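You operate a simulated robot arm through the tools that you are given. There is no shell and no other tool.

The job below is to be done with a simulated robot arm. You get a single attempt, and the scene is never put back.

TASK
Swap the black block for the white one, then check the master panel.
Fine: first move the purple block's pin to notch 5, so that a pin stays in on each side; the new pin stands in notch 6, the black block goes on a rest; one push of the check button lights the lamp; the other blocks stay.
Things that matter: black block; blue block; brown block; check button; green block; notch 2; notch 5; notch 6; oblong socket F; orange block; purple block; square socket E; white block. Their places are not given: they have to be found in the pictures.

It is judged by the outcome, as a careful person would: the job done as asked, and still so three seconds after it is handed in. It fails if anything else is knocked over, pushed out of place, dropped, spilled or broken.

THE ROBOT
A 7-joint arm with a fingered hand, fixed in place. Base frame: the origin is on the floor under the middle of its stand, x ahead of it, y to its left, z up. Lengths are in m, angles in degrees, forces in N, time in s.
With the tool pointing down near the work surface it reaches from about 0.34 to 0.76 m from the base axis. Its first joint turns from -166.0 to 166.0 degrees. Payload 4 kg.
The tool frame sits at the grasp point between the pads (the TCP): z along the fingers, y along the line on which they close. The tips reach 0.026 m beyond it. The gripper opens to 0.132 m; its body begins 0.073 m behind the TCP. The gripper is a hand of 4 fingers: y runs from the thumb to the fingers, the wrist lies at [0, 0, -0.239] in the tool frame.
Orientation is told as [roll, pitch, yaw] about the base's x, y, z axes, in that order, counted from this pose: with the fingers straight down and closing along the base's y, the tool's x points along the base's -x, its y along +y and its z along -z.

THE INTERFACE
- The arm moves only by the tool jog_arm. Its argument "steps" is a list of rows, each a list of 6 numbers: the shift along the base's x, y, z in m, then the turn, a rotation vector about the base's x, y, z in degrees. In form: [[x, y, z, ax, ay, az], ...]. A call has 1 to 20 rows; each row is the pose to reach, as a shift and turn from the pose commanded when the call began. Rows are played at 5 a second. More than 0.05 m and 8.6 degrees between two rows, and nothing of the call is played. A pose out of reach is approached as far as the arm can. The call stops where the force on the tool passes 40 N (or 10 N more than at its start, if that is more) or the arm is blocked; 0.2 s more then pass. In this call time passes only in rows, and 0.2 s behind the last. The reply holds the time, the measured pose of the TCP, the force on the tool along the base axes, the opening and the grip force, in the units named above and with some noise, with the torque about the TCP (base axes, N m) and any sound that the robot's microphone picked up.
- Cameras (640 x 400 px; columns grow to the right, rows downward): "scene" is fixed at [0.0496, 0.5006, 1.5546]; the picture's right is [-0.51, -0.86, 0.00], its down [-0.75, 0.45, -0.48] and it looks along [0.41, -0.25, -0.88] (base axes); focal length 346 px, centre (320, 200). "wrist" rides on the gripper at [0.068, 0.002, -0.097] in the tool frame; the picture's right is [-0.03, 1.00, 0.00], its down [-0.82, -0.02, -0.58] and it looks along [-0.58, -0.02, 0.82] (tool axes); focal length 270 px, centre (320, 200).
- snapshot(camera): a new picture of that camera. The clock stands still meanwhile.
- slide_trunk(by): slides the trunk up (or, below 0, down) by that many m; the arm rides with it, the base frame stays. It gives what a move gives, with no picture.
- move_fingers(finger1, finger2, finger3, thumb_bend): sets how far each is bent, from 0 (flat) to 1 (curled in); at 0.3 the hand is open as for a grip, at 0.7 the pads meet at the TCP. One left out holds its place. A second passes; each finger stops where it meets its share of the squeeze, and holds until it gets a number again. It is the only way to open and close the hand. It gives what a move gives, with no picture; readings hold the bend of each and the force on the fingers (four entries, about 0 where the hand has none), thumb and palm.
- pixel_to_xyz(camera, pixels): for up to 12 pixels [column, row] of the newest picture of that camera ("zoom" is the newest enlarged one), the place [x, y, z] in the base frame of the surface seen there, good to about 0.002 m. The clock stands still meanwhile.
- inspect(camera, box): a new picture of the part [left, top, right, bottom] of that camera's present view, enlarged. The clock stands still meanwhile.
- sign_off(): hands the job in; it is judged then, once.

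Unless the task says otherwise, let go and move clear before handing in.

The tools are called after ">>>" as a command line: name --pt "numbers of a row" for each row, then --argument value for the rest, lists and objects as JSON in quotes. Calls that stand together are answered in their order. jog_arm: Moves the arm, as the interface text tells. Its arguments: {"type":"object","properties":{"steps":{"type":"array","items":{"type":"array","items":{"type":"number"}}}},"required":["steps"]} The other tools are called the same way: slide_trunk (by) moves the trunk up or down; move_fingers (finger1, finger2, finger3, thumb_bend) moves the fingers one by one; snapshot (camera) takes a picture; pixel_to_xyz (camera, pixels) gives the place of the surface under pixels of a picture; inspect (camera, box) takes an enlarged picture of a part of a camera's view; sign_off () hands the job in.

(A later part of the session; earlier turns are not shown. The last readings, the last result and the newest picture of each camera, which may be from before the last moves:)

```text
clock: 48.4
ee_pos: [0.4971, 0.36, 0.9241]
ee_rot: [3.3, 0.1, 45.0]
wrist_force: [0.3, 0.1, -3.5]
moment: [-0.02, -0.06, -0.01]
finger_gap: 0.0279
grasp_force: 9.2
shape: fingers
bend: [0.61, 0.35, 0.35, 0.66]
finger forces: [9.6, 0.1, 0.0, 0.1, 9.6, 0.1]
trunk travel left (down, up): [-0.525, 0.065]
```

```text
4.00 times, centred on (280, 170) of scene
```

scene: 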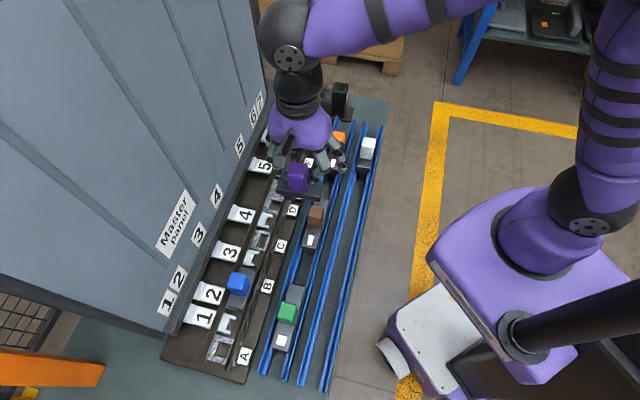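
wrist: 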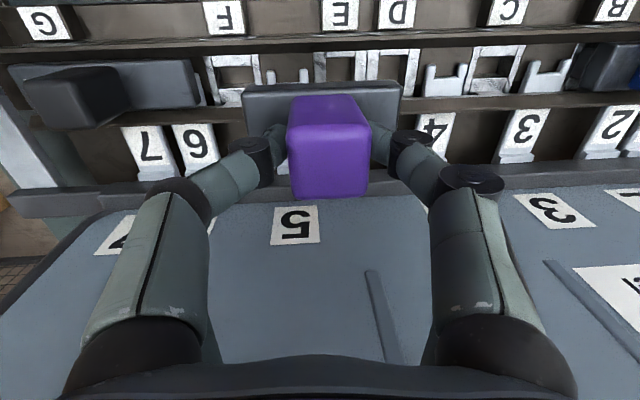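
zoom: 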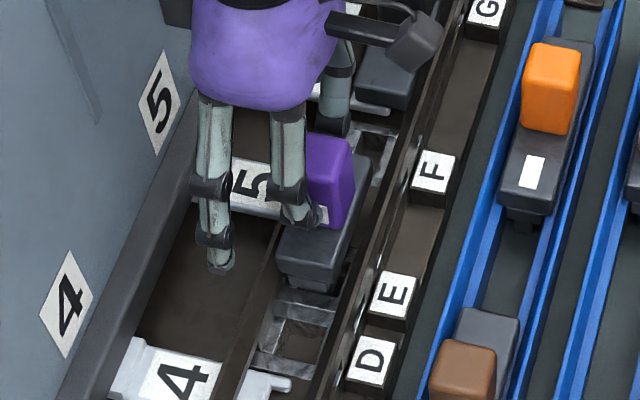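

The foot is entering E with no resistance (slab top ≈0.881). I'll lower the last ~11 mm.

>>> jog_arm --pt "0 0 -0.003 0 0 0" --pt "0 0 -0.006 0 0 0" --pt "0 0 -0.009 0 0 0"

>>> inspect --camera "wrist" --box '[210, 40, 430, 220]'

>>> pixel_to_xyz --camera "zoom" --pixels '[[165, 125], [165, 112], [180, 160], [485, 125], [485, 110], [470, 160], [320, 104], [320, 145], [280, 340], [410, 340], [100, 50], [560, 50]]'

```text
clock: 49.2
ee_pos: [0.4959, 0.3601, 0.9151]
ee_rot: [3.2, 0.0, 45.0]
wrist_force: [-0.5, 0.3, -2.0]
moment: [0.01, -0.03, -0.06]
finger_gap: 0.0277
grasp_force: 10.1
shape: fingers
bend: [0.61, 0.35, 0.35, 0.67]
finger forces: [9.8, 0.1, 0.0, 0.0, 9.7, 0.0]
trunk travel left (down, up): [-0.525, 0.065]
```

```text
2.22 times, centred on (320, 130) of wrist
```

zoom: 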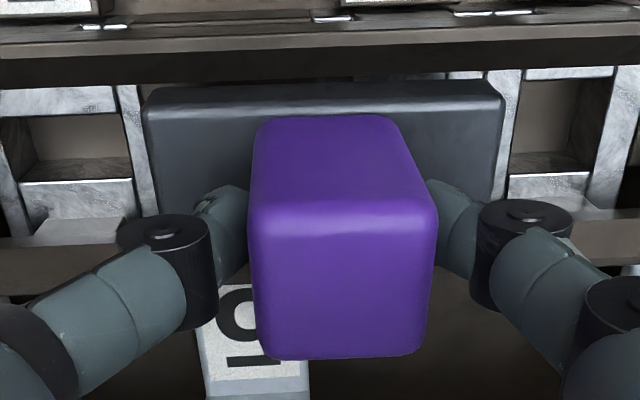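

```text
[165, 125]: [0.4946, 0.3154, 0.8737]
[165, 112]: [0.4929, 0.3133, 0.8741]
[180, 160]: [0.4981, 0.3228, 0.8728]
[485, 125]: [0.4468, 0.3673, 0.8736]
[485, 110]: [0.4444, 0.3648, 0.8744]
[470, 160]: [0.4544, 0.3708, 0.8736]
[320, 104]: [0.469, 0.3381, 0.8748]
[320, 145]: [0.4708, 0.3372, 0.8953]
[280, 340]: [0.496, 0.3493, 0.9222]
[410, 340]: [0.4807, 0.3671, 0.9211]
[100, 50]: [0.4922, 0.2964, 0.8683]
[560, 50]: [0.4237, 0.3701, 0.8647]
```

The slab top is at 0.8737 (seated value 0.870) and the block has pitched very slightly, suggesting light contact. I'll press 2 mm more and read the force.

>>> jog_arm --pt "0 0 -0.001 0 0 0" --pt "0 0 -0.002 0 0 0"

>>> inspect --camera "wrist" --box '[210, 40, 430, 220]'

>>> pixel_to_xyz --camera "zoom" --pixels '[[165, 125], [165, 100], [180, 160], [485, 125], [485, 100], [470, 160], [320, 95], [320, 145], [280, 340], [410, 340], [280, 230], [410, 230]]'

```text
clock: 49.8
ee_pos: [0.4961, 0.3602, 0.9144]
ee_rot: [3.1, -0.1, 45.1]
wrist_force: [-0.9, -0.7, -1.2]
moment: [-0.04, -0.01, -0.02]
finger_gap: 0.0277
grasp_force: 9.6
shape: fingers
bend: [0.61, 0.35, 0.35, 0.67]
finger forces: [9.8, 0.0, 0.1, 0.0, 9.9, 0.0]
trunk travel left (down, up): [-0.525, 0.065]
```

```text
2.22 times, centred on (320, 130) of wrist
```

zoom: 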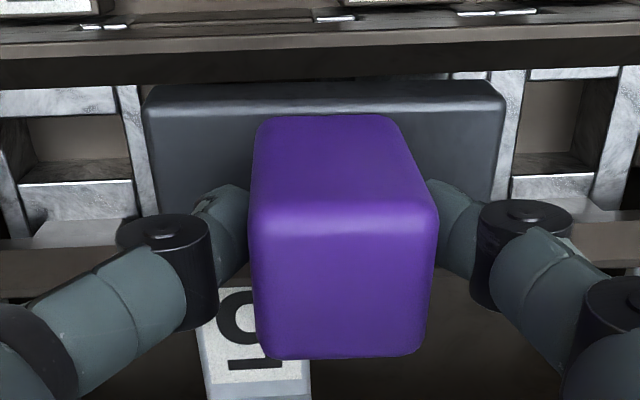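

```text
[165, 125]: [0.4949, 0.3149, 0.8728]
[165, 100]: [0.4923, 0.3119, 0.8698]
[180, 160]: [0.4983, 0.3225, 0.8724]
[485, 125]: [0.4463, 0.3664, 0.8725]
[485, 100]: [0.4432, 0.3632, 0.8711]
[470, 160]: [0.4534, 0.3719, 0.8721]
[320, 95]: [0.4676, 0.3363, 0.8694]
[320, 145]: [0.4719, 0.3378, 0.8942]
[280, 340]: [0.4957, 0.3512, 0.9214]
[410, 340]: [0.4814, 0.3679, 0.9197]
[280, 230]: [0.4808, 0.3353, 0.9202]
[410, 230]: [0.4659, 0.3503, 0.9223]
```

It's still descending (slab top 0.8725) with only ~1 N of support. I'll go down another 3 mm.

>>> jog_arm --pt "0 0 -0.0015 0 0 0" --pt "0 0 -0.003 0 0 0"

>>> inspect --camera "wrist" --box '[210, 40, 430, 220]'

>>> pixel_to_xyz --camera "zoom" --pixels '[[165, 125], [165, 100], [180, 160], [485, 125], [485, 100], [470, 160], [320, 95], [320, 145], [280, 340], [410, 340], [280, 230], [410, 230]]'

```text
clock: 50.4
ee_pos: [0.4965, 0.3599, 0.9118]
ee_rot: [3.2, -0.1, 44.9]
wrist_force: [0.0, -2.4, 6.5]
moment: [-0.18, 0.12, -0.02]
finger_gap: 0.0273
grasp_force: 11.0
shape: fingers
bend: [0.61, 0.35, 0.35, 0.67]
finger forces: [10.1, 0.1, 0.0, 0.0, 12.1, 0.1]
trunk travel left (down, up): [-0.525, 0.065]
```

```text
2.22 times, centred on (320, 130) of wrist
```

zoom: 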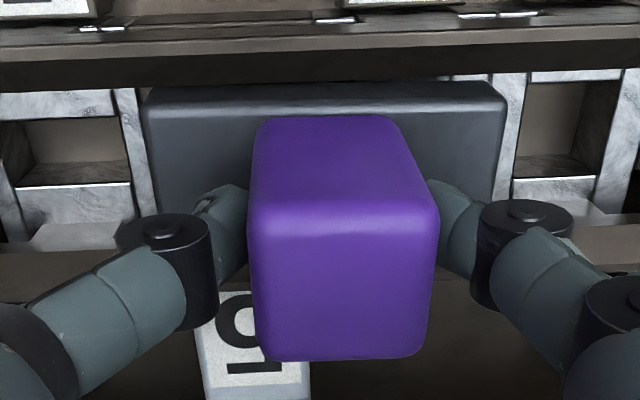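

```text
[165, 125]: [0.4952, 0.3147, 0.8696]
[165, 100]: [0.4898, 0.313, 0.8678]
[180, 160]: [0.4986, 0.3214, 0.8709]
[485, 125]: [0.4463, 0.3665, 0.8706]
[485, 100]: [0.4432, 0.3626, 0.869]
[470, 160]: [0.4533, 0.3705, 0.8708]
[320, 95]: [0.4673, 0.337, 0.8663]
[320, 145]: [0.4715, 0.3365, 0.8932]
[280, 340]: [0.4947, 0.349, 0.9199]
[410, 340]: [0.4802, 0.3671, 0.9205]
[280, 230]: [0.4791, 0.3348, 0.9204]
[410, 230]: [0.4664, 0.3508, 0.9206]
```

Contact force +6.5 N and slab top back at 0.870 at both ends: purple is seated in E/5. I'll release the pinch.

>>> move_fingers --finger1 0.5 --thumb_bend 0.5

>>> inspect --camera "wrist" --box '[210, 40, 430, 220]'

>>> pixel_to_xyz --camera "zoom" --pixels '[[165, 125], [165, 100], [180, 160], [485, 125], [485, 100], [470, 160], [320, 95], [320, 145], [280, 340], [410, 340], [280, 230], [410, 230]]'

```text
clock: 51.4
ee_pos: [0.4964, 0.3612, 0.9111]
ee_rot: [3.2, 0.0, 45.0]
wrist_force: [-0.3, 0.4, 0.8]
moment: [0.01, 0.06, 0.04]
finger_gap: 0.0652
grasp_force: 0.0
shape: fingers
bend: [0.5, 0.35, 0.35, 0.5]
finger forces: [0.0, 0.0, 0.0, 0.0, 0.0, 0.0]
trunk travel left (down, up): [-0.525, 0.065]
```

```text
2.22 times, centred on (320, 130) of wrist
```

zoom: 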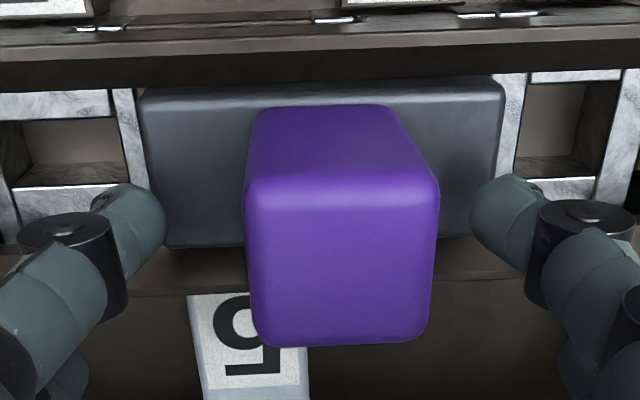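

```text
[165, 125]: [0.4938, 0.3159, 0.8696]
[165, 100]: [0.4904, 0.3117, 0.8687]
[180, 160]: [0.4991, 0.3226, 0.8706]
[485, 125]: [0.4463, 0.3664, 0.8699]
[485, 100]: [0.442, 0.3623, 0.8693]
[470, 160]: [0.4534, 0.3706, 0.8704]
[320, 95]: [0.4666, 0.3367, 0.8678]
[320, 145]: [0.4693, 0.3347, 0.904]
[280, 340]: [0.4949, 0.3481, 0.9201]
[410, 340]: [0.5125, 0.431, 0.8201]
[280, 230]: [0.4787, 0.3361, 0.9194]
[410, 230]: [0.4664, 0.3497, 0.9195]
```

Purple settled level (slab 0.870, knob top 0.920). I'll raise the hand straight up, undo the small tilt, and view the result.

>>> jog_arm --pt "0 0 0.015 0 0 0" --pt "0 0 0.03 0 0 0" --pt "0 0 0.055 -0.6 -0.6 0" --pt "0 0 0.08 -1.2 -1.2 0" --pt "-0.015 -0.015 0.105 -1.8 -1.8 0" --pt "-0.035 -0.035 0.13 -2.26 -2.26 0" --pt "-0.055 -0.055 0.15 -2.26 -2.26 0"

>>> snapshot --camera "wrist"

>>> inspect --camera "wrist" --box '[240, 100, 460, 240]'

>>> snapshot --camera "scene"

```text
clock: 53.0
ee_pos: [0.4412, 0.3052, 1.0595]
ee_rot: [0.0, 0.0, 45.0]
wrist_force: [0.9, 0.1, -0.1]
moment: [0.01, 0.02, 0.0]
finger_gap: 0.0651
grasp_force: 0.0
shape: fingers
bend: [0.5, 0.35, 0.35, 0.5]
finger forces: [0.0, 0.0, 0.0, 0.0, 0.0, 0.0]
trunk travel left (down, up): [-0.525, 0.065]
```

```text
taken
```

wrist: 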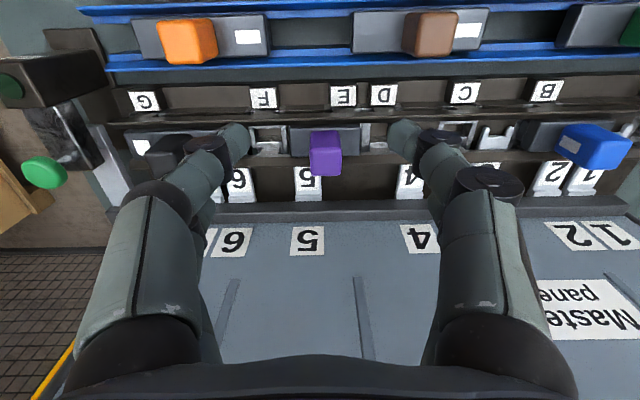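

```text
2.86 times, centred on (350, 170) of wrist
```

zoom: 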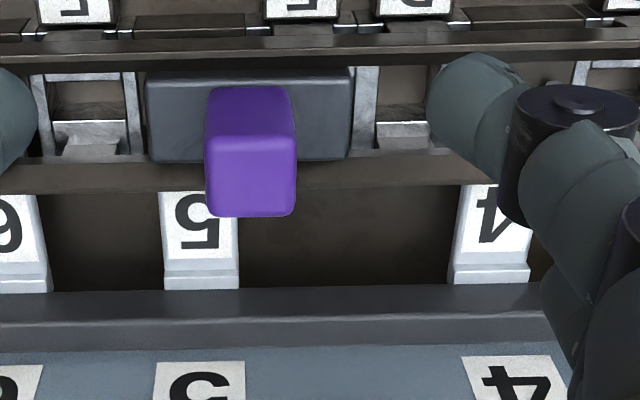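

```text
taken
```

scene: 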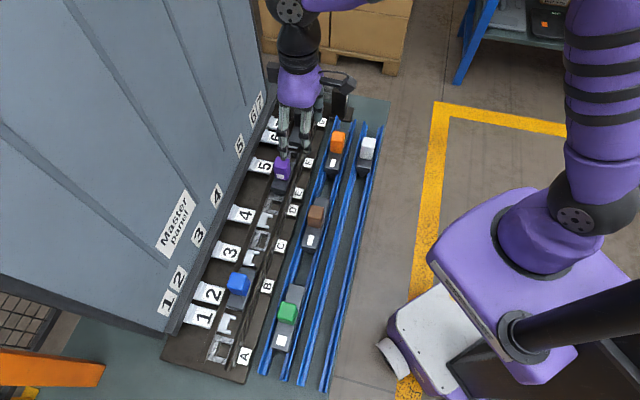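

Purple is in E with its pin in 5. Next is black: I'll check the geometry of the check-button arm near it and measure the black block.

>>> pixel_to_xyz --camera "wrist" --pixels '[[43, 172], [30, 165], [70, 160], [60, 130], [75, 140], [110, 170], [50, 75], [10, 88], [120, 190], [90, 110], [70, 40], [165, 158]]'

>>> inspect --camera "wrist" --box '[0, 30, 160, 210]'

>>> inspect --camera "scene" --box '[260, 60, 380, 150]'

```text
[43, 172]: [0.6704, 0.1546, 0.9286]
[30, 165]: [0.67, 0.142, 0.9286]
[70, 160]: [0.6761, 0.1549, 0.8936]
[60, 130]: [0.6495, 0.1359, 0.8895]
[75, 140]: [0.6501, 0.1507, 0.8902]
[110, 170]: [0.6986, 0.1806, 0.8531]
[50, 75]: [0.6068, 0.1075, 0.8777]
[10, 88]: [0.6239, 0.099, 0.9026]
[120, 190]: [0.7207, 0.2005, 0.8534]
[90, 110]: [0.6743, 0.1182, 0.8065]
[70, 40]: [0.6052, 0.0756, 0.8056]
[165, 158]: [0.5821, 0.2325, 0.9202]
```

```text
2.22 times, centred on (80, 120) of wrist
```

zoom: 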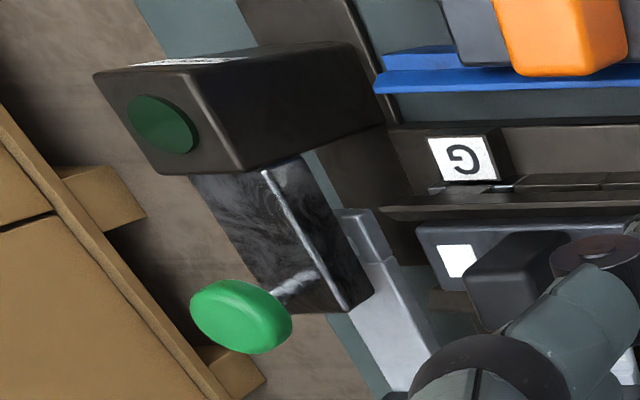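

```text
4.44 times, centred on (320, 105) of scene
```

zoom: 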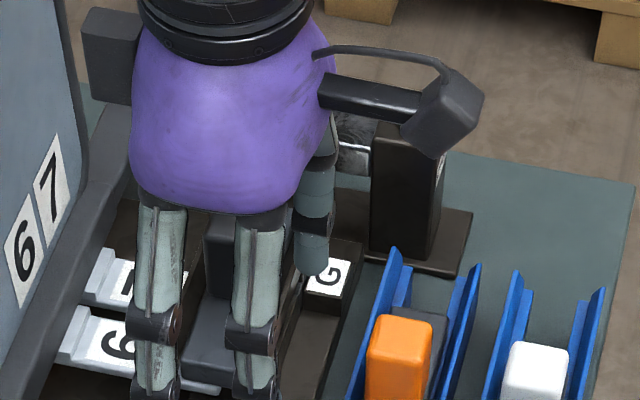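

The green mushroom (button) top is at about (0.670,0.148,0.929), clear of the black block's grip zone. I'll move over to view black head-on.

>>> jog_arm --pt "0.022 -0.032 0 0 0 0" --pt "0.044 -0.064 0 0 0 0" --pt "0.066 -0.096 0 0 0 0" --pt "0.089 -0.128 0 0 0 0"

>>> snapshot --camera "wrist"

>>> inspect --camera "wrist" --box '[230, 110, 410, 230]'

```text
clock: 54.0
ee_pos: [0.5302, 0.1777, 1.0598]
ee_rot: [0.1, 0.1, 44.9]
wrist_force: [0.1, 0.0, -0.2]
moment: [0.05, 0.02, 0.0]
finger_gap: 0.0656
grasp_force: 0.1
shape: fingers
bend: [0.5, 0.35, 0.35, 0.5]
finger forces: [0.0, 0.1, 0.0, 0.0, 0.1, 0.0]
trunk travel left (down, up): [-0.525, 0.065]
```

```text
taken
```

wrist: 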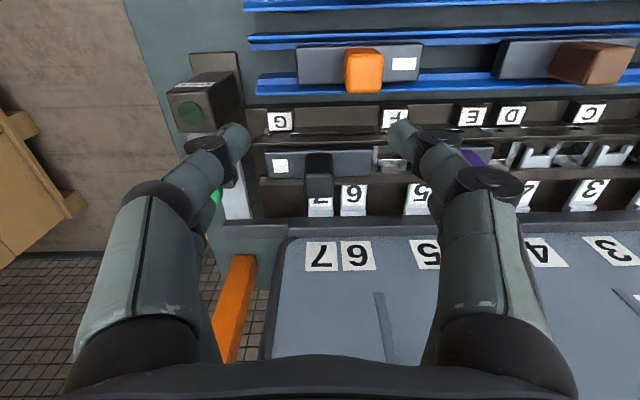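

```text
3.33 times, centred on (320, 170) of wrist
```

zoom: 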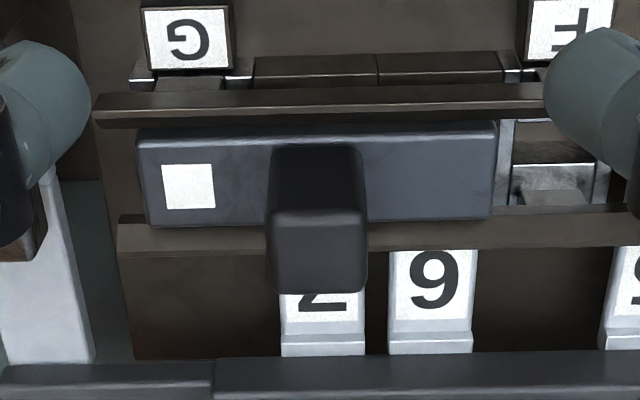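

>>> pixel_to_xyz --camera "zoom" --pixels '[[145, 170], [488, 170], [320, 132], [200, 140], [430, 210], [275, 250], [360, 250], [318, 285], [318, 215], [318, 165], [190, 187], [430, 140]]'

>>> pixel_to_xyz --camera "zoom" --pixels '[[504, 170], [600, 170], [555, 160], [550, 185], [320, 100], [320, 240], [60, 250], [40, 300], [282, 290], [352, 290], [318, 250], [430, 280]]'

```text
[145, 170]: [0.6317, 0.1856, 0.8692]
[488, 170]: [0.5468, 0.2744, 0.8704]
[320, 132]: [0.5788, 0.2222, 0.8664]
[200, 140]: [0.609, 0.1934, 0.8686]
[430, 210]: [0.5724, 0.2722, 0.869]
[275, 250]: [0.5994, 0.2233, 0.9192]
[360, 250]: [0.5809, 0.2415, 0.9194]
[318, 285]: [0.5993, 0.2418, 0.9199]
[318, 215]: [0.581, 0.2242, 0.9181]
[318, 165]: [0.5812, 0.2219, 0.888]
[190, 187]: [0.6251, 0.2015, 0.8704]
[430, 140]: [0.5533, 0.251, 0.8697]
```

```text
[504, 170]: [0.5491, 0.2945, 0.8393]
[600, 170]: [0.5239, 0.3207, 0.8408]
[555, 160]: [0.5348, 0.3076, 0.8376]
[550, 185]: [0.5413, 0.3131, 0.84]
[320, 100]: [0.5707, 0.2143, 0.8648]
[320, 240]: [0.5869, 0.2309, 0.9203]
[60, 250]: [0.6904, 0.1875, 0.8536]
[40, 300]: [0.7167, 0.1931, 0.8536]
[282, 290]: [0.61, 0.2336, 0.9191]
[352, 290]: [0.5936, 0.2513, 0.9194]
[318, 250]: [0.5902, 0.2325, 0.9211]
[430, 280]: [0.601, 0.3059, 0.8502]
```

Black knob centre is (u≈0.253, v≈0.585), top z 0.920; slab 0.191–0.317. I'll move above it (TCP ≈(0.607,0.249)) so that finger1+thumb straddle the knob, then descend.

>>> move_fingers --finger1 0.5 --finger2 0.45 --finger3 0.45 --thumb_bend 0.5

>>> jog_arm --pt "0.025 0.023 -0.01 0 0 0" --pt "0.05 0.047 -0.02 0 0 0" --pt "0.0768 0.0716 -0.03 0 0 0" --pt "0.0768 0.0716 -0.06 0 0 0" --pt "0.0768 0.0716 -0.09 0 0 0" --pt "0.0768 0.0716 -0.11 0 0 0"

>>> inspect --camera "wrist" --box '[200, 40, 440, 220]'

>>> inspect --camera "scene" --box '[240, 60, 360, 150]'

```text
clock: 55.0
ee_pos: [0.5312, 0.1785, 1.0601]
ee_rot: [0.1, 0.0, 45.0]
wrist_force: [0.0, -0.2, -0.4]
moment: [-0.02, -0.03, 0.01]
finger_gap: 0.0654
grasp_force: 0.1
shape: fingers
bend: [0.5, 0.45, 0.45, 0.5]
finger forces: [0.0, 0.1, 0.1, 0.0, 0.0, 0.0]
trunk travel left (down, up): [-0.525, 0.065]
```

```text
clock: 56.4
ee_pos: [0.6064, 0.2502, 0.9516]
ee_rot: [-0.1, -0.1, 44.9]
wrist_force: [0.2, 0.5, 0.3]
moment: [0.0, -0.04, -0.04]
finger_gap: 0.0657
grasp_force: 0.1
shape: fingers
bend: [0.5, 0.45, 0.45, 0.5]
finger forces: [0.0, 0.1, 0.0, 0.1, 0.0, 0.1]
trunk travel left (down, up): [-0.525, 0.065]
```

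```text
2.22 times, centred on (320, 130) of wrist
```

zoom: 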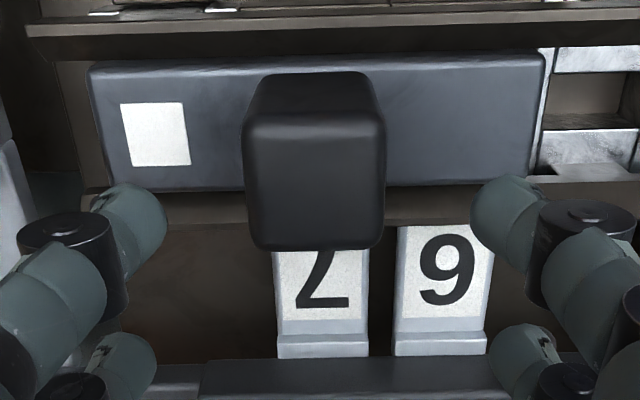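

```text
4.44 times, centred on (300, 105) of scene
```

zoom: 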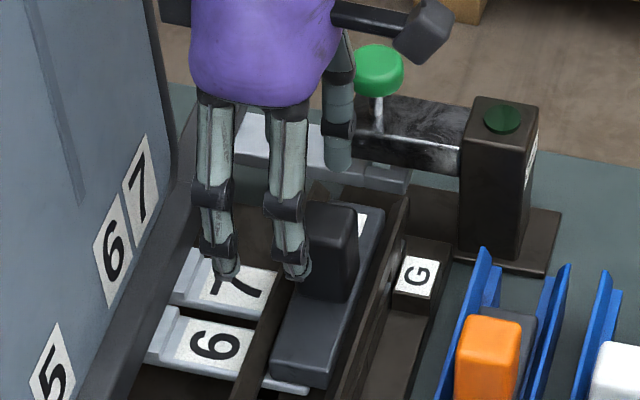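

The knob is centred between finger1 and thumb (cols ≈128/505, knob ≈315). I'll descend to TCP z≈0.912 and close in small equal steps.

>>> jog_arm --pt "0 0 -0.015 0 0 0" --pt "0 0 -0.03 0 0 0" --pt "0 0 -0.039 0 0 0"

>>> move_fingers --finger1 0.59 --thumb_bend 0.59

>>> inspect --camera "wrist" --box '[210, 60, 430, 240]'

```text
clock: 57.2
ee_pos: [0.6071, 0.2479, 0.9113]
ee_rot: [0.0, 0.0, 45.0]
wrist_force: [0.7, 0.8, -1.2]
moment: [0.0, -0.03, 0.0]
finger_gap: 0.0654
grasp_force: 0.1
shape: fingers
bend: [0.5, 0.45, 0.45, 0.5]
finger forces: [0.1, 0.0, 0.0, 0.0, 0.0, 0.0]
trunk travel left (down, up): [-0.525, 0.065]
```

```text
clock: 58.2
ee_pos: [0.6066, 0.2503, 0.9113]
ee_rot: [0.0, 0.0, 45.0]
wrist_force: [-0.6, -0.2, 0.4]
moment: [-0.01, -0.01, 0.02]
finger_gap: 0.0364
grasp_force: 0.0
shape: fingers
bend: [0.59, 0.45, 0.45, 0.59]
finger forces: [0.0, 0.0, 0.0, 0.0, 0.0, 0.1]
trunk travel left (down, up): [-0.525, 0.065]
```

```text
2.22 times, centred on (320, 150) of wrist
```

zoom: 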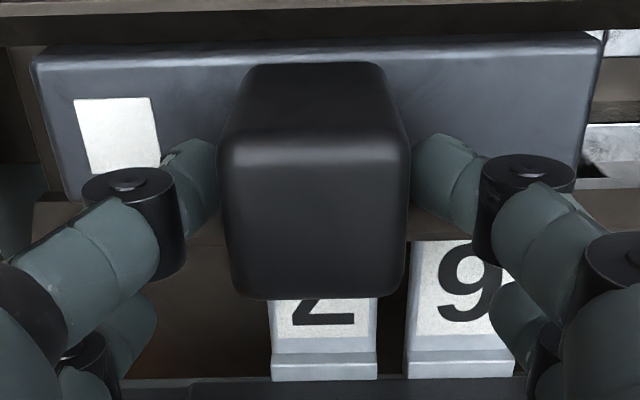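

The knob sits ~3 mm toward −v relative to the fingers' line compared with the purple grip; I'll nudge the TCP −0.0025 m along v and close gently.

>>> jog_arm --pt "-0.0018 -0.0018 0.0005 0 0 0"

>>> move_fingers --finger1 0.63 --thumb_bend 0.63

>>> inspect --camera "wrist" --box '[210, 60, 430, 240]'

```text
clock: 58.6
ee_pos: [0.6048, 0.2468, 0.9117]
ee_rot: [0.0, 0.0, 45.0]
wrist_force: [0.1, 0.3, 0.3]
moment: [0.02, -0.03, 0.05]
finger_gap: 0.0362
grasp_force: 0.0
shape: fingers
bend: [0.59, 0.45, 0.45, 0.59]
finger forces: [0.1, 0.1, 0.0, 0.1, 0.0, 0.0]
trunk travel left (down, up): [-0.525, 0.065]
```

```text
clock: 59.6
ee_pos: [0.6044, 0.2477, 0.9126]
ee_rot: [0.0, 0.0, 45.0]
wrist_force: [0.5, -0.6, 0.0]
moment: [0.01, -0.04, -0.01]
finger_gap: 0.03
grasp_force: 1.6
shape: fingers
bend: [0.61, 0.45, 0.45, 0.62]
finger forces: [1.7, 0.0, 0.0, 0.0, 2.1, 0.0]
trunk travel left (down, up): [-0.525, 0.065]
```

```text
2.22 times, centred on (320, 150) of wrist
```

zoom: 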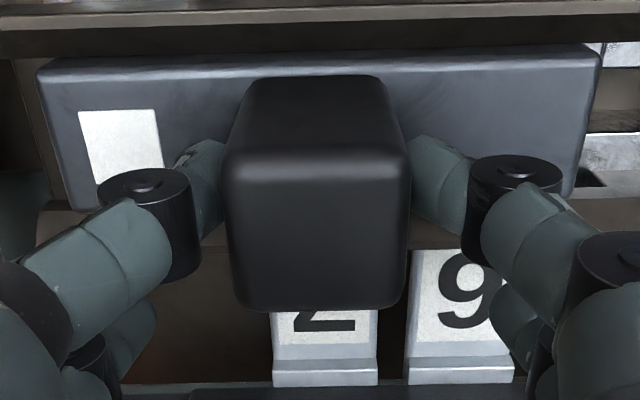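

Balanced contact (0.61/0.62, ~2 N each). I'll increase the squeeze gradually.

>>> move_fingers --finger1 0.66 --thumb_bend 0.65

>>> move_fingers --finger1 0.7 --thumb_bend 0.68

>>> inspect --camera "wrist" --box '[210, 60, 430, 240]'

```text
clock: 60.6
ee_pos: [0.605, 0.2466, 0.9114]
ee_rot: [0.0, 0.0, 45.1]
wrist_force: [0.3, 0.5, 0.4]
moment: [-0.01, 0.01, 0.03]
finger_gap: 0.0289
grasp_force: 3.5
shape: fingers
bend: [0.61, 0.45, 0.45, 0.63]
finger forces: [3.5, 0.0, 0.1, 0.0, 3.8, 0.0]
trunk travel left (down, up): [-0.525, 0.065]
```

```text
clock: 61.6
ee_pos: [0.6045, 0.2474, 0.9119]
ee_rot: [-0.1, 0.0, 44.9]
wrist_force: [-0.9, -0.3, -0.3]
moment: [0.04, -0.01, 0.0]
finger_gap: 0.0283
grasp_force: 6.4
shape: fingers
bend: [0.61, 0.45, 0.45, 0.64]
finger forces: [6.8, 0.1, 0.0, 0.0, 6.6, 0.1]
trunk travel left (down, up): [-0.525, 0.065]
```

```text
2.22 times, centred on (320, 150) of wrist
```

zoom: 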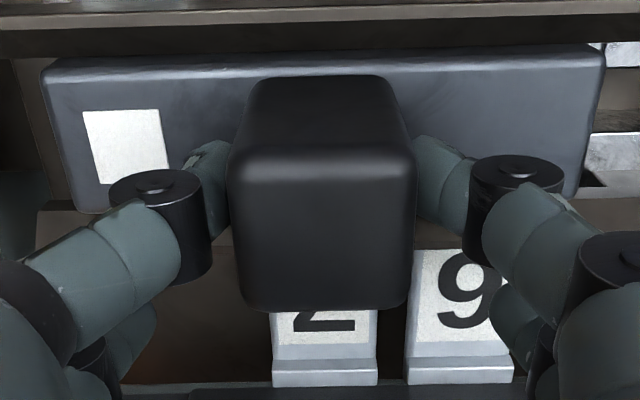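

Forces are balanced at ~6.7 N. One more tightening, then a small test lift.

>>> move_fingers --finger1 0.73 --thumb_bend 0.71

>>> jog_arm --pt "0 0 0.004 0 0 0" --pt "0 0 0.008 0 0 0" --pt "0 0 0.012 0 0 0"

>>> inspect --camera "wrist" --box '[210, 60, 430, 240]'

>>> pixel_to_xyz --camera "zoom" --pixels '[[60, 100], [580, 80], [320, 62], [100, 80], [540, 150], [240, 240], [410, 240], [320, 300], [70, 150], [450, 110], [200, 110], [560, 110]]'

```text
clock: 62.6
ee_pos: [0.6047, 0.2477, 0.9124]
ee_rot: [-0.1, 0.0, 45.0]
wrist_force: [1.1, -0.6, 0.1]
moment: [0.02, -0.06, 0.01]
finger_gap: 0.0279
grasp_force: 8.6
shape: fingers
bend: [0.61, 0.45, 0.45, 0.65]
finger forces: [8.3, 0.0, 0.0, 0.1, 10.0, 0.0]
trunk travel left (down, up): [-0.525, 0.065]
```

```text
clock: 63.4
ee_pos: [0.6061, 0.2477, 0.9241]
ee_rot: [0.1, 0.0, 45.0]
wrist_force: [-0.1, 0.5, -3.1]
moment: [0.07, -0.04, 0.01]
finger_gap: 0.0278
grasp_force: 8.8
shape: fingers
bend: [0.61, 0.45, 0.45, 0.65]
finger forces: [9.1, 0.0, 0.0, 0.0, 9.0, 0.1]
trunk travel left (down, up): [-0.525, 0.065]
```

```text
2.22 times, centred on (320, 150) of wrist
```

zoom: 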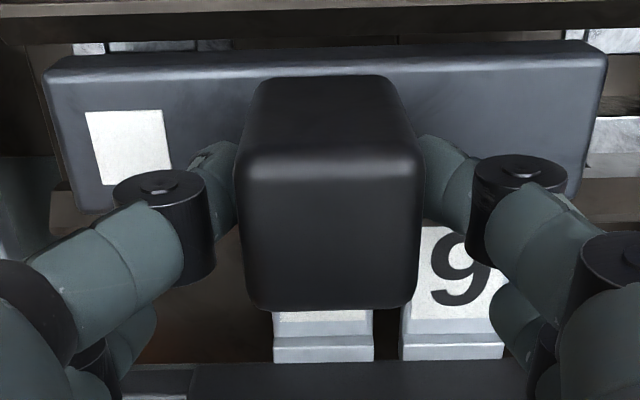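

```text
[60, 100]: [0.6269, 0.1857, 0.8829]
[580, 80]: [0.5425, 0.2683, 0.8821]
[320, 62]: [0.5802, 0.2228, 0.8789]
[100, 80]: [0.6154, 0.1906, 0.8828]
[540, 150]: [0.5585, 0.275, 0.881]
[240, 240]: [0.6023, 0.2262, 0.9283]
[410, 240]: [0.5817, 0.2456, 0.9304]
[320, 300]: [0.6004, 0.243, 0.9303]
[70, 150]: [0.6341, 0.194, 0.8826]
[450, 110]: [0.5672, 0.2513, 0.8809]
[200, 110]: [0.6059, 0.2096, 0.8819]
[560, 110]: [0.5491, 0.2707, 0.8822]
```

Black lifts freely and level (0.8829/0.8821), ~3 N weight. I'll raise it high and carry it to above the free stretch of white's rest channel (u≈0.07, v≈0.407).

>>> jog_arm --pt "0 0 0.015 0 0 0" --pt "0 0 0.035 0 0 0" --pt "0 0 0.06 0 0 0" --pt "0 0 0.09 0 0 0" --pt "-0.01 0 0.115 0 0 0" --pt "-0.03 0.001 0.126 0 0 0" --pt "-0.06 0.001 0.126 0 0 0" --pt "-0.09 0.001 0.126 0 0 0" --pt "-0.12 0.002 0.126 0 0 0" --pt "-0.15 0.002 0.126 0 0 0" --pt "-0.18 0.003 0.126 0 0 0" --pt "-0.21 0.003 0.126 0 0 0" --pt "-0.235 0.0035 0.126 0 0 0" --pt "-0.25 0.0037 0.126 0 0 0" --pt "-0.2551 0.0037 0.126 0 0 0"

>>> snapshot --camera "wrist"

>>> snapshot --camera "scene"

```text
clock: 66.6
ee_pos: [0.3502, 0.2515, 1.0487]
ee_rot: [-0.1, 0.0, 45.0]
wrist_force: [0.6, -0.9, -3.6]
moment: [0.07, -0.06, 0.03]
finger_gap: 0.0276
grasp_force: 9.2
shape: fingers
bend: [0.61, 0.45, 0.45, 0.65]
finger forces: [9.0, 0.0, 0.0, 0.0, 9.0, 0.0]
trunk travel left (down, up): [-0.525, 0.065]
```

```text
taken
```

wrist: 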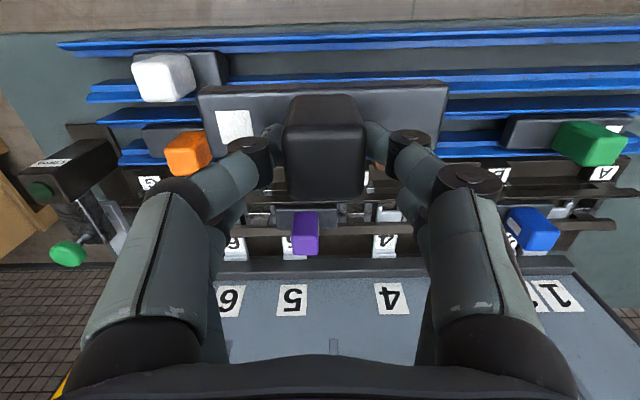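

```text
taken
```

scene: 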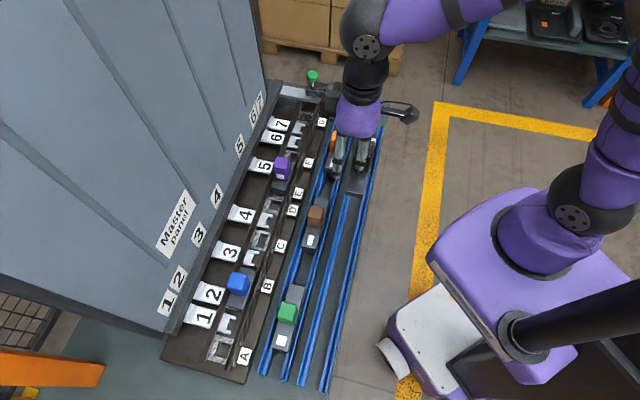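

Black is held steady over the rest area. I'll measure the white channel's rail positions beside the free stretch.

>>> inspect --camera "wrist" --box '[400, 10, 620, 170]'

>>> pixel_to_xyz --camera "zoom" --pixels '[[300, 50], [300, 65], [300, 78], [300, 92], [300, 130], [300, 165], [300, 180], [300, 195], [300, 210], [300, 225], [300, 240], [300, 250]]'

>>> inspect --camera "scene" --box '[290, 150, 390, 250]'

>>> pixel_to_xyz --camera "zoom" --pixels '[[255, 255], [275, 255], [300, 255], [330, 255], [355, 255], [375, 255], [395, 255], [415, 255], [435, 255], [270, 320], [300, 320], [330, 320]]'

```text
2.50 times, centred on (510, 90) of wrist
```

zoom: 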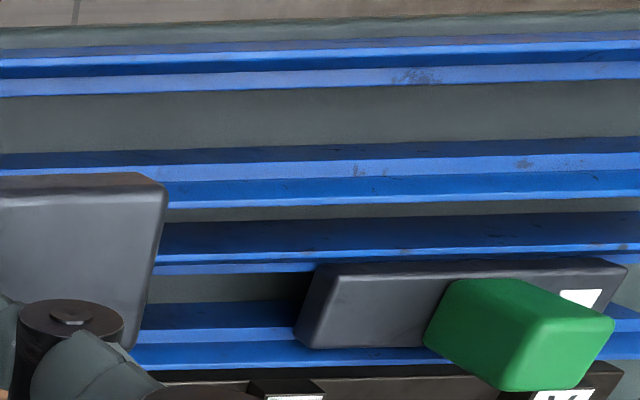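

```text
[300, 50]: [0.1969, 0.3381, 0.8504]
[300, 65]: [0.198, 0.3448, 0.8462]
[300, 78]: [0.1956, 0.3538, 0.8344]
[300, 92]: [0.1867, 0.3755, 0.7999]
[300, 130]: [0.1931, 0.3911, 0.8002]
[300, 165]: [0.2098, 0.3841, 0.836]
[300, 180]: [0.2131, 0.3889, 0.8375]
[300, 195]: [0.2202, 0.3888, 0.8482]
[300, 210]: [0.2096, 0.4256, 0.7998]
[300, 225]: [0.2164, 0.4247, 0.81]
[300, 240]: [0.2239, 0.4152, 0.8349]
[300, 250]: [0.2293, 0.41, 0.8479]
```

```text
4.00 times, centred on (340, 200) of scene
```

zoom: 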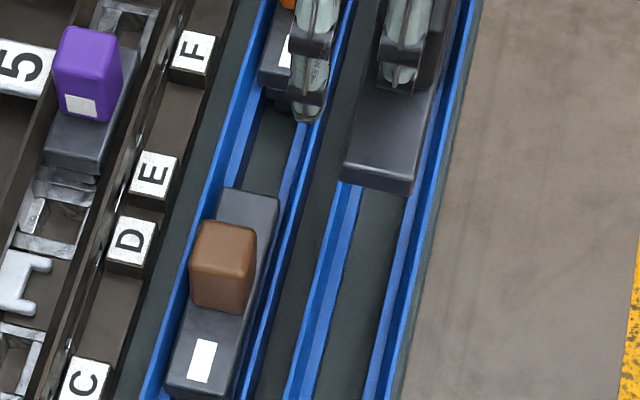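

```text
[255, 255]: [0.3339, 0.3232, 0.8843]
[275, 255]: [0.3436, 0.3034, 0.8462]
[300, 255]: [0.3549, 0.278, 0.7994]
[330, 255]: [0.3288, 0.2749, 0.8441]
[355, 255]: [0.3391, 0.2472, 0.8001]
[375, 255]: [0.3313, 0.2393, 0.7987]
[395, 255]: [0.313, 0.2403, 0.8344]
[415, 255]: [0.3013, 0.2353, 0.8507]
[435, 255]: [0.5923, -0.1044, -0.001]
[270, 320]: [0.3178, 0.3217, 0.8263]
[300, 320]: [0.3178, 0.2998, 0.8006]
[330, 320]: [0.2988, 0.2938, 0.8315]
```

The channel's ledges are at v≈0.388 and 0.424 (z≈0.835), centre v≈0.407, with several mm of slack. I'll confirm the held slab's edges against this before lowering.

>>> inspect --camera "wrist" --box '[190, 60, 460, 240]'

>>> pixel_to_xyz --camera "zoom" --pixels '[[60, 100], [580, 80], [320, 70], [320, 64], [100, 80], [540, 150], [260, 270], [390, 270], [320, 315], [60, 150], [480, 110], [180, 110]]'

```text
2.22 times, centred on (325, 150) of wrist
```

zoom: 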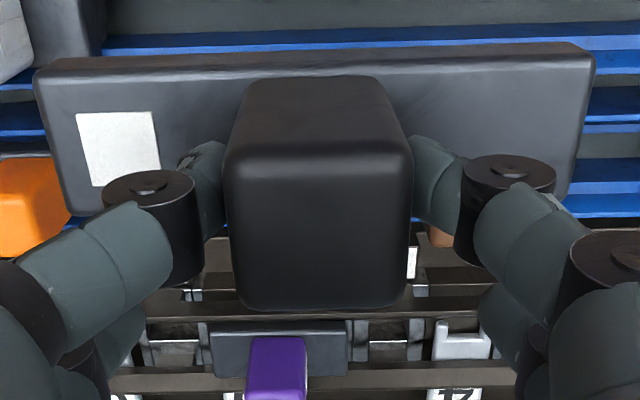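

```text
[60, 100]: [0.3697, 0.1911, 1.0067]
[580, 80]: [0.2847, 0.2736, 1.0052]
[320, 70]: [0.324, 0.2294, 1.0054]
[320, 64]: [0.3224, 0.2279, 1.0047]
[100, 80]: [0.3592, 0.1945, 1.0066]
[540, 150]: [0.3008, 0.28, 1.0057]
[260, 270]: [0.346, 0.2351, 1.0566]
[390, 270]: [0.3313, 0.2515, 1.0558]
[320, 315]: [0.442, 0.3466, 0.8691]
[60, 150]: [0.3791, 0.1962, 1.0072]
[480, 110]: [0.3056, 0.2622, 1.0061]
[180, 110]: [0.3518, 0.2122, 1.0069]
```

The slab is level, centred at (u≈0.068, v≈0.4066) — aligned with the channel. I'll lower it toward the rest.

>>> jog_arm --pt "0 0 -0.02 0 0 0" --pt "0 0 -0.04 0 0 0" --pt "0 0 -0.06 0 0 0" --pt "0 0 -0.08 0 0 0" --pt "0 0 -0.1 0 0 0" --pt "0 0 -0.115 0 0 0" --pt "0 0 -0.13 0 0 0" --pt "0 0 -0.14 0 0 0"

>>> inspect --camera "wrist" --box '[190, 60, 460, 240]'

>>> inspect --camera "scene" --box '[290, 110, 410, 230]'

```text
clock: 68.4
ee_pos: [0.3493, 0.2523, 0.909]
ee_rot: [0.0, 0.0, 45.0]
wrist_force: [-0.4, -0.6, -4.3]
moment: [0.06, -0.02, 0.01]
finger_gap: 0.0278
grasp_force: 8.9
shape: fingers
bend: [0.61, 0.45, 0.45, 0.65]
finger forces: [9.1, 0.0, 0.0, 0.1, 9.1, 0.1]
trunk travel left (down, up): [-0.525, 0.065]
```

```text
2.22 times, centred on (325, 150) of wrist
```

zoom: 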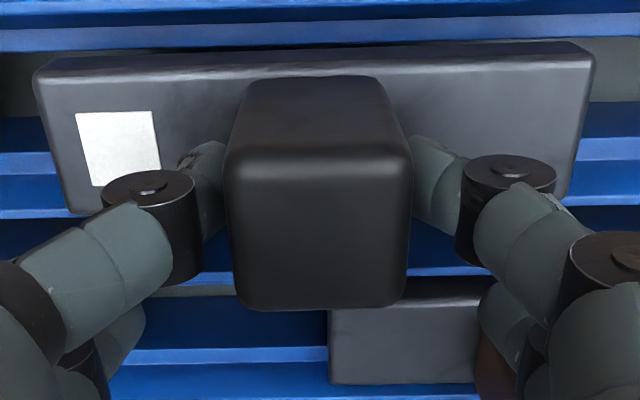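

```text
3.33 times, centred on (350, 170) of scene
```

zoom: 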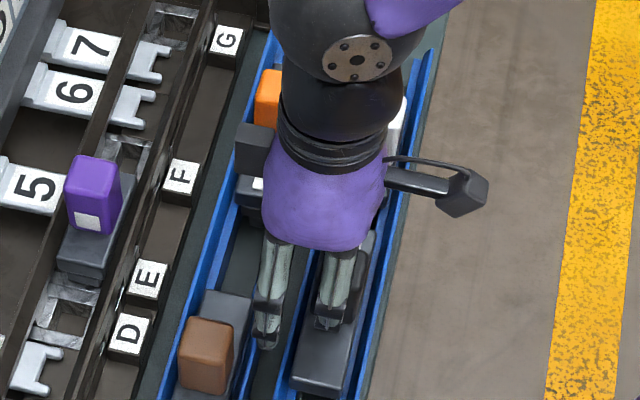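

Slab is just above the lips (no contact force). I'll lower the last ~14 mm in small steps.

>>> jog_arm --pt "0 0 -0.004 0 0 0" --pt "0 0 -0.008 0 0 0" --pt "0 0 -0.011 0 0 0"

>>> jog_arm --pt "0 0 -0.0015 0 0 0" --pt "0 0 -0.003 0 0 0"

>>> inspect --camera "wrist" --box '[190, 60, 460, 240]'

>>> pixel_to_xyz --camera "zoom" --pixels '[[60, 100], [580, 80], [320, 70], [320, 64], [100, 80], [540, 150], [260, 270], [390, 270], [60, 150], [480, 110], [180, 110], [560, 110]]'

```text
clock: 69.2
ee_pos: [0.3494, 0.2528, 0.9009]
ee_rot: [0.0, 0.0, 45.0]
wrist_force: [-3.2, 0.5, 18.8]
moment: [-0.12, 0.37, -0.05]
finger_gap: 0.0272
grasp_force: 11.8
shape: fingers
bend: [0.6, 0.45, 0.45, 0.69]
finger forces: [12.1, 0.0, 0.1, 0.0, 11.8, 0.1]
trunk travel left (down, up): [-0.525, 0.065]
```

```text
clock: 69.8
ee_pos: [0.3497, 0.2513, 0.8944]
ee_rot: [-0.1, -0.1, 45.0]
wrist_force: [-2.1, 0.3, 16.8]
moment: [-0.19, 0.33, 0.0]
finger_gap: 0.0272
grasp_force: 12.2
shape: fingers
bend: [0.61, 0.45, 0.45, 0.69]
finger forces: [11.9, 0.0, 0.0, 0.1, 12.4, 0.0]
trunk travel left (down, up): [-0.525, 0.065]
```

```text
2.22 times, centred on (325, 150) of wrist
```

zoom: 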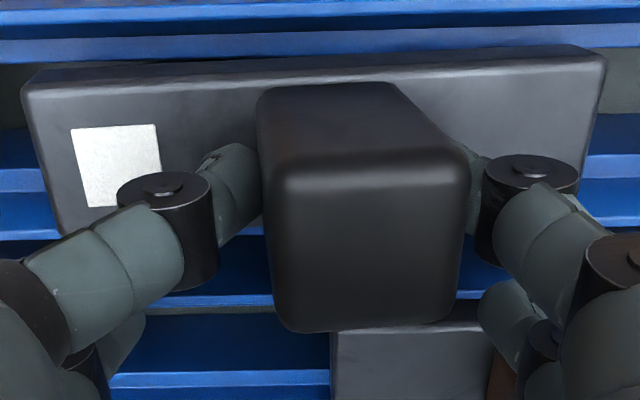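

```text
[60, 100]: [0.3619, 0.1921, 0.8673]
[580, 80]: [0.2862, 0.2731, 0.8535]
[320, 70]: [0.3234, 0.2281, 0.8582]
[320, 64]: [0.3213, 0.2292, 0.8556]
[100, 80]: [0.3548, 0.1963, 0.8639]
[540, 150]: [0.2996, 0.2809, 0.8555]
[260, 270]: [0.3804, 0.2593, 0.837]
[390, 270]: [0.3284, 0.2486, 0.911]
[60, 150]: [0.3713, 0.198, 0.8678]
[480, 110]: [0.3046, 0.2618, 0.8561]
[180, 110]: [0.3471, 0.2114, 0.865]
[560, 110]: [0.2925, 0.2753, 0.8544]
```

The +u (foot) end has caught at z≈0.868 while the −u end is down at 0.8535, with ~17 N of reaction. I'll lift back off immediately and find out what the foot is touching.

>>> jog_arm --pt "0 0 0.006 0 0 0" --pt "0 0 0.014 0 0 0" --pt "0 0 0.03 0 0 0" --pt "0 0 0.05 0 0 0" --pt "0 0 0.07 0 0 0" --pt "0 0 0.09 0 0 0"

>>> inspect --camera "wrist" --box '[190, 60, 460, 240]'

>>> pixel_to_xyz --camera "zoom" --pixels '[[60, 100], [580, 80], [320, 70], [320, 64], [100, 80], [540, 150], [260, 270], [390, 270], [60, 150], [480, 110], [180, 110], [560, 110]]'

>>> inspect --camera "scene" --box '[300, 120, 400, 220]'

```text
clock: 71.2
ee_pos: [0.3493, 0.2512, 0.986]
ee_rot: [0.0, 0.0, 45.1]
wrist_force: [-0.1, 0.5, -3.2]
moment: [0.04, -0.03, 0.03]
finger_gap: 0.0277
grasp_force: 8.4
shape: fingers
bend: [0.6, 0.45, 0.45, 0.66]
finger forces: [8.9, 0.0, 0.0, 0.1, 8.8, 0.0]
trunk travel left (down, up): [-0.525, 0.065]
```

```text
2.22 times, centred on (325, 150) of wrist
```

zoom: 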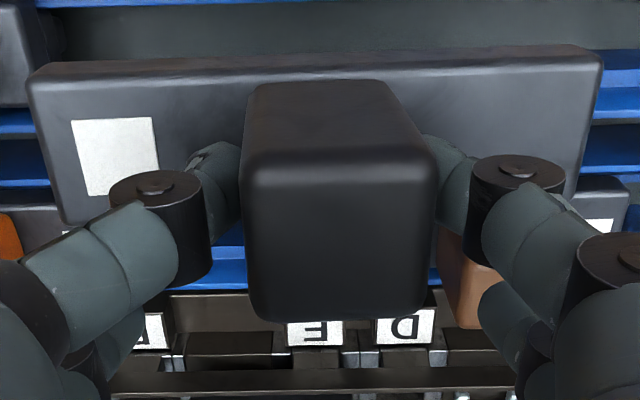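

```text
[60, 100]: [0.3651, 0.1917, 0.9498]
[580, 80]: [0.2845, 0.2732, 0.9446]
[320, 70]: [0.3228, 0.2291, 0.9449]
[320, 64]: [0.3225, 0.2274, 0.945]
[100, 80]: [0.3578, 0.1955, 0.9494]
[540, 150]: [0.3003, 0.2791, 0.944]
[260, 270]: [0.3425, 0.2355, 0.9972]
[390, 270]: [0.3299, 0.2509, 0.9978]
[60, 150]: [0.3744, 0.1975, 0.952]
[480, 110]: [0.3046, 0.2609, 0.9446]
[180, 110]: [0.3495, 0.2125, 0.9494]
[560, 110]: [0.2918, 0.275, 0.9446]
```

```text
4.00 times, centred on (350, 170) of scene
```

zoom: 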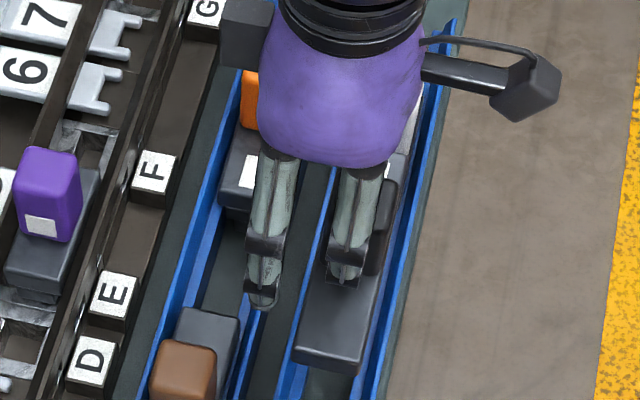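

The block is now tilted 2.7°; its wide square foot most likely caught a ledge because I was ~2 mm off the channel's centre. I'll raise it and sample the channel profile more finely.

>>> jog_arm --pt "0 0 0.02 0 0 0" --pt "0 0 0.04 0 0 0" --pt "0 0 0.06 0 0 0"

>>> inspect --camera "wrist" --box '[450, 20, 570, 100]'

>>> pixel_to_xyz --camera "zoom" --pixels '[[200, 60], [200, 75], [200, 90], [200, 105], [200, 120], [200, 135], [200, 150], [200, 165], [200, 180], [200, 195], [200, 210], [200, 225]]'

>>> pixel_to_xyz --camera "zoom" --pixels '[[200, 240], [200, 255], [200, 270], [200, 285], [200, 300], [200, 315], [200, 330], [200, 345], [200, 360], [200, 375], [200, 390], [200, 30]]'

```text
clock: 72.0
ee_pos: [0.3486, 0.2515, 1.046]
ee_rot: [0.0, 0.1, 45.0]
wrist_force: [0.3, 0.2, -3.8]
moment: [0.06, -0.02, 0.01]
finger_gap: 0.0278
grasp_force: 8.9
shape: fingers
bend: [0.6, 0.45, 0.45, 0.66]
finger forces: [8.8, 0.1, 0.0, 0.1, 8.7, 0.0]
trunk travel left (down, up): [-0.525, 0.065]
```

```text
5.00 times, centred on (510, 60) of wrist
```

zoom: 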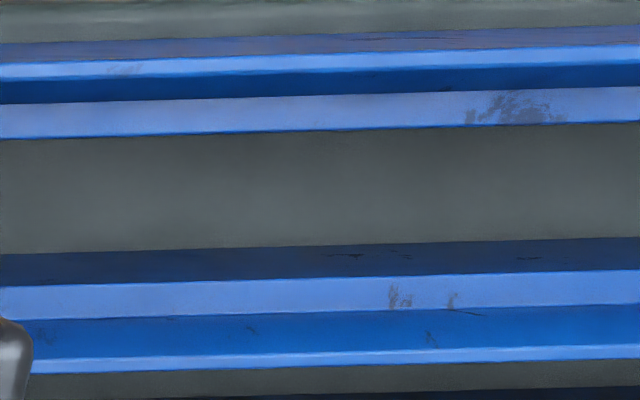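

```text
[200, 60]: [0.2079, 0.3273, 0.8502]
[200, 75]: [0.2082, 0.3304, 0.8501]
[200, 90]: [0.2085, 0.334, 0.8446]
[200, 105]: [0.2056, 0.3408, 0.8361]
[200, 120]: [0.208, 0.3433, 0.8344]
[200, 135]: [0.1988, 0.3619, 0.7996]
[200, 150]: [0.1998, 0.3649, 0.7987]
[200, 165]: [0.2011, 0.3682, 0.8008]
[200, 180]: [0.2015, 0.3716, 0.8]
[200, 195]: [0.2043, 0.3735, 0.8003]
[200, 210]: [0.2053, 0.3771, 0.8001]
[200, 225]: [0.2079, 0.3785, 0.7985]
```

```text
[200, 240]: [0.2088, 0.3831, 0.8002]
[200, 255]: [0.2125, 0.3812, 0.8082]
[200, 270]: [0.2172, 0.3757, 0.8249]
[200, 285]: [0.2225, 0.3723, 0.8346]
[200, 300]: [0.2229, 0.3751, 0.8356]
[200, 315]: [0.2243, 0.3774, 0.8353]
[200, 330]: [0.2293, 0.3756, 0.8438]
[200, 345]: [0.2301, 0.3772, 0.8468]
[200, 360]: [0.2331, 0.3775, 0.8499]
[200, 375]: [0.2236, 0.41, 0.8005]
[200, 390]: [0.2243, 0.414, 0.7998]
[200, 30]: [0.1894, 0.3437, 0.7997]
```

The channel runs v=0.392–0.4195 between ledges (centre 0.4057, gap 0.0275). I'll measure both long edges of the held black slab to get its true v centre.

>>> inspect --camera "wrist" --box '[190, 60, 460, 240]'

>>> pixel_to_xyz --camera "zoom" --pixels '[[570, 47], [570, 53], [570, 60], [570, 68], [570, 80], [570, 150], [570, 165], [570, 175], [570, 185], [570, 193], [45, 80], [70, 210]]'

>>> pixel_to_xyz --camera "zoom" --pixels '[[80, 70], [80, 78], [80, 90], [80, 180], [80, 205], [80, 215], [160, 66], [160, 74], [160, 86], [594, 100], [600, 80], [32, 100]]'

```text
2.22 times, centred on (325, 150) of wrist
```

zoom: 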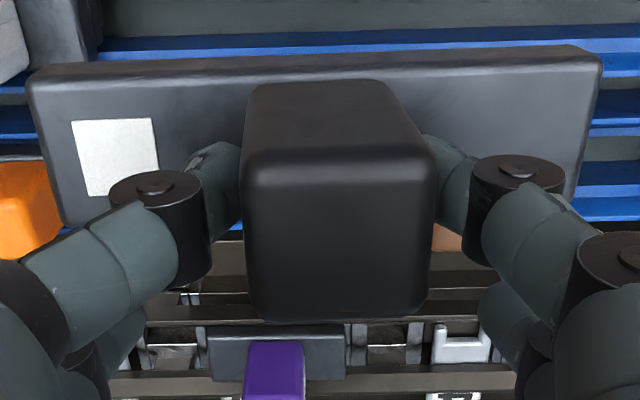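

```text
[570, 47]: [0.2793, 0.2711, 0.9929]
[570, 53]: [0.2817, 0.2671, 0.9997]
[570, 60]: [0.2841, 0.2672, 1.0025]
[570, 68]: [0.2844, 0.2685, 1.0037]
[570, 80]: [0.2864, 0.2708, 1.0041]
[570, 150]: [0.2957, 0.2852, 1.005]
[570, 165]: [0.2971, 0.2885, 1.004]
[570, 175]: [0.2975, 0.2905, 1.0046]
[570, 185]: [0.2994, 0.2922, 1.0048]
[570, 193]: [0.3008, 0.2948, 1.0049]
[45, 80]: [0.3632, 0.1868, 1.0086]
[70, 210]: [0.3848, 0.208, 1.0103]
```

```text
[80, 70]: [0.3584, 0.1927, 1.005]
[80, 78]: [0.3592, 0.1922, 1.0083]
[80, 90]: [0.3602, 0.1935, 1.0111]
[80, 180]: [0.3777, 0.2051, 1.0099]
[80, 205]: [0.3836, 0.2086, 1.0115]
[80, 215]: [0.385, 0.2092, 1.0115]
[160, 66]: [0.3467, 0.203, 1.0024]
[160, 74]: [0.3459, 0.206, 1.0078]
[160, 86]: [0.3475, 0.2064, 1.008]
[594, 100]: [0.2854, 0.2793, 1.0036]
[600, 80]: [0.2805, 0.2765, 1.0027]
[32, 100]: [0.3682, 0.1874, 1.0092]
```

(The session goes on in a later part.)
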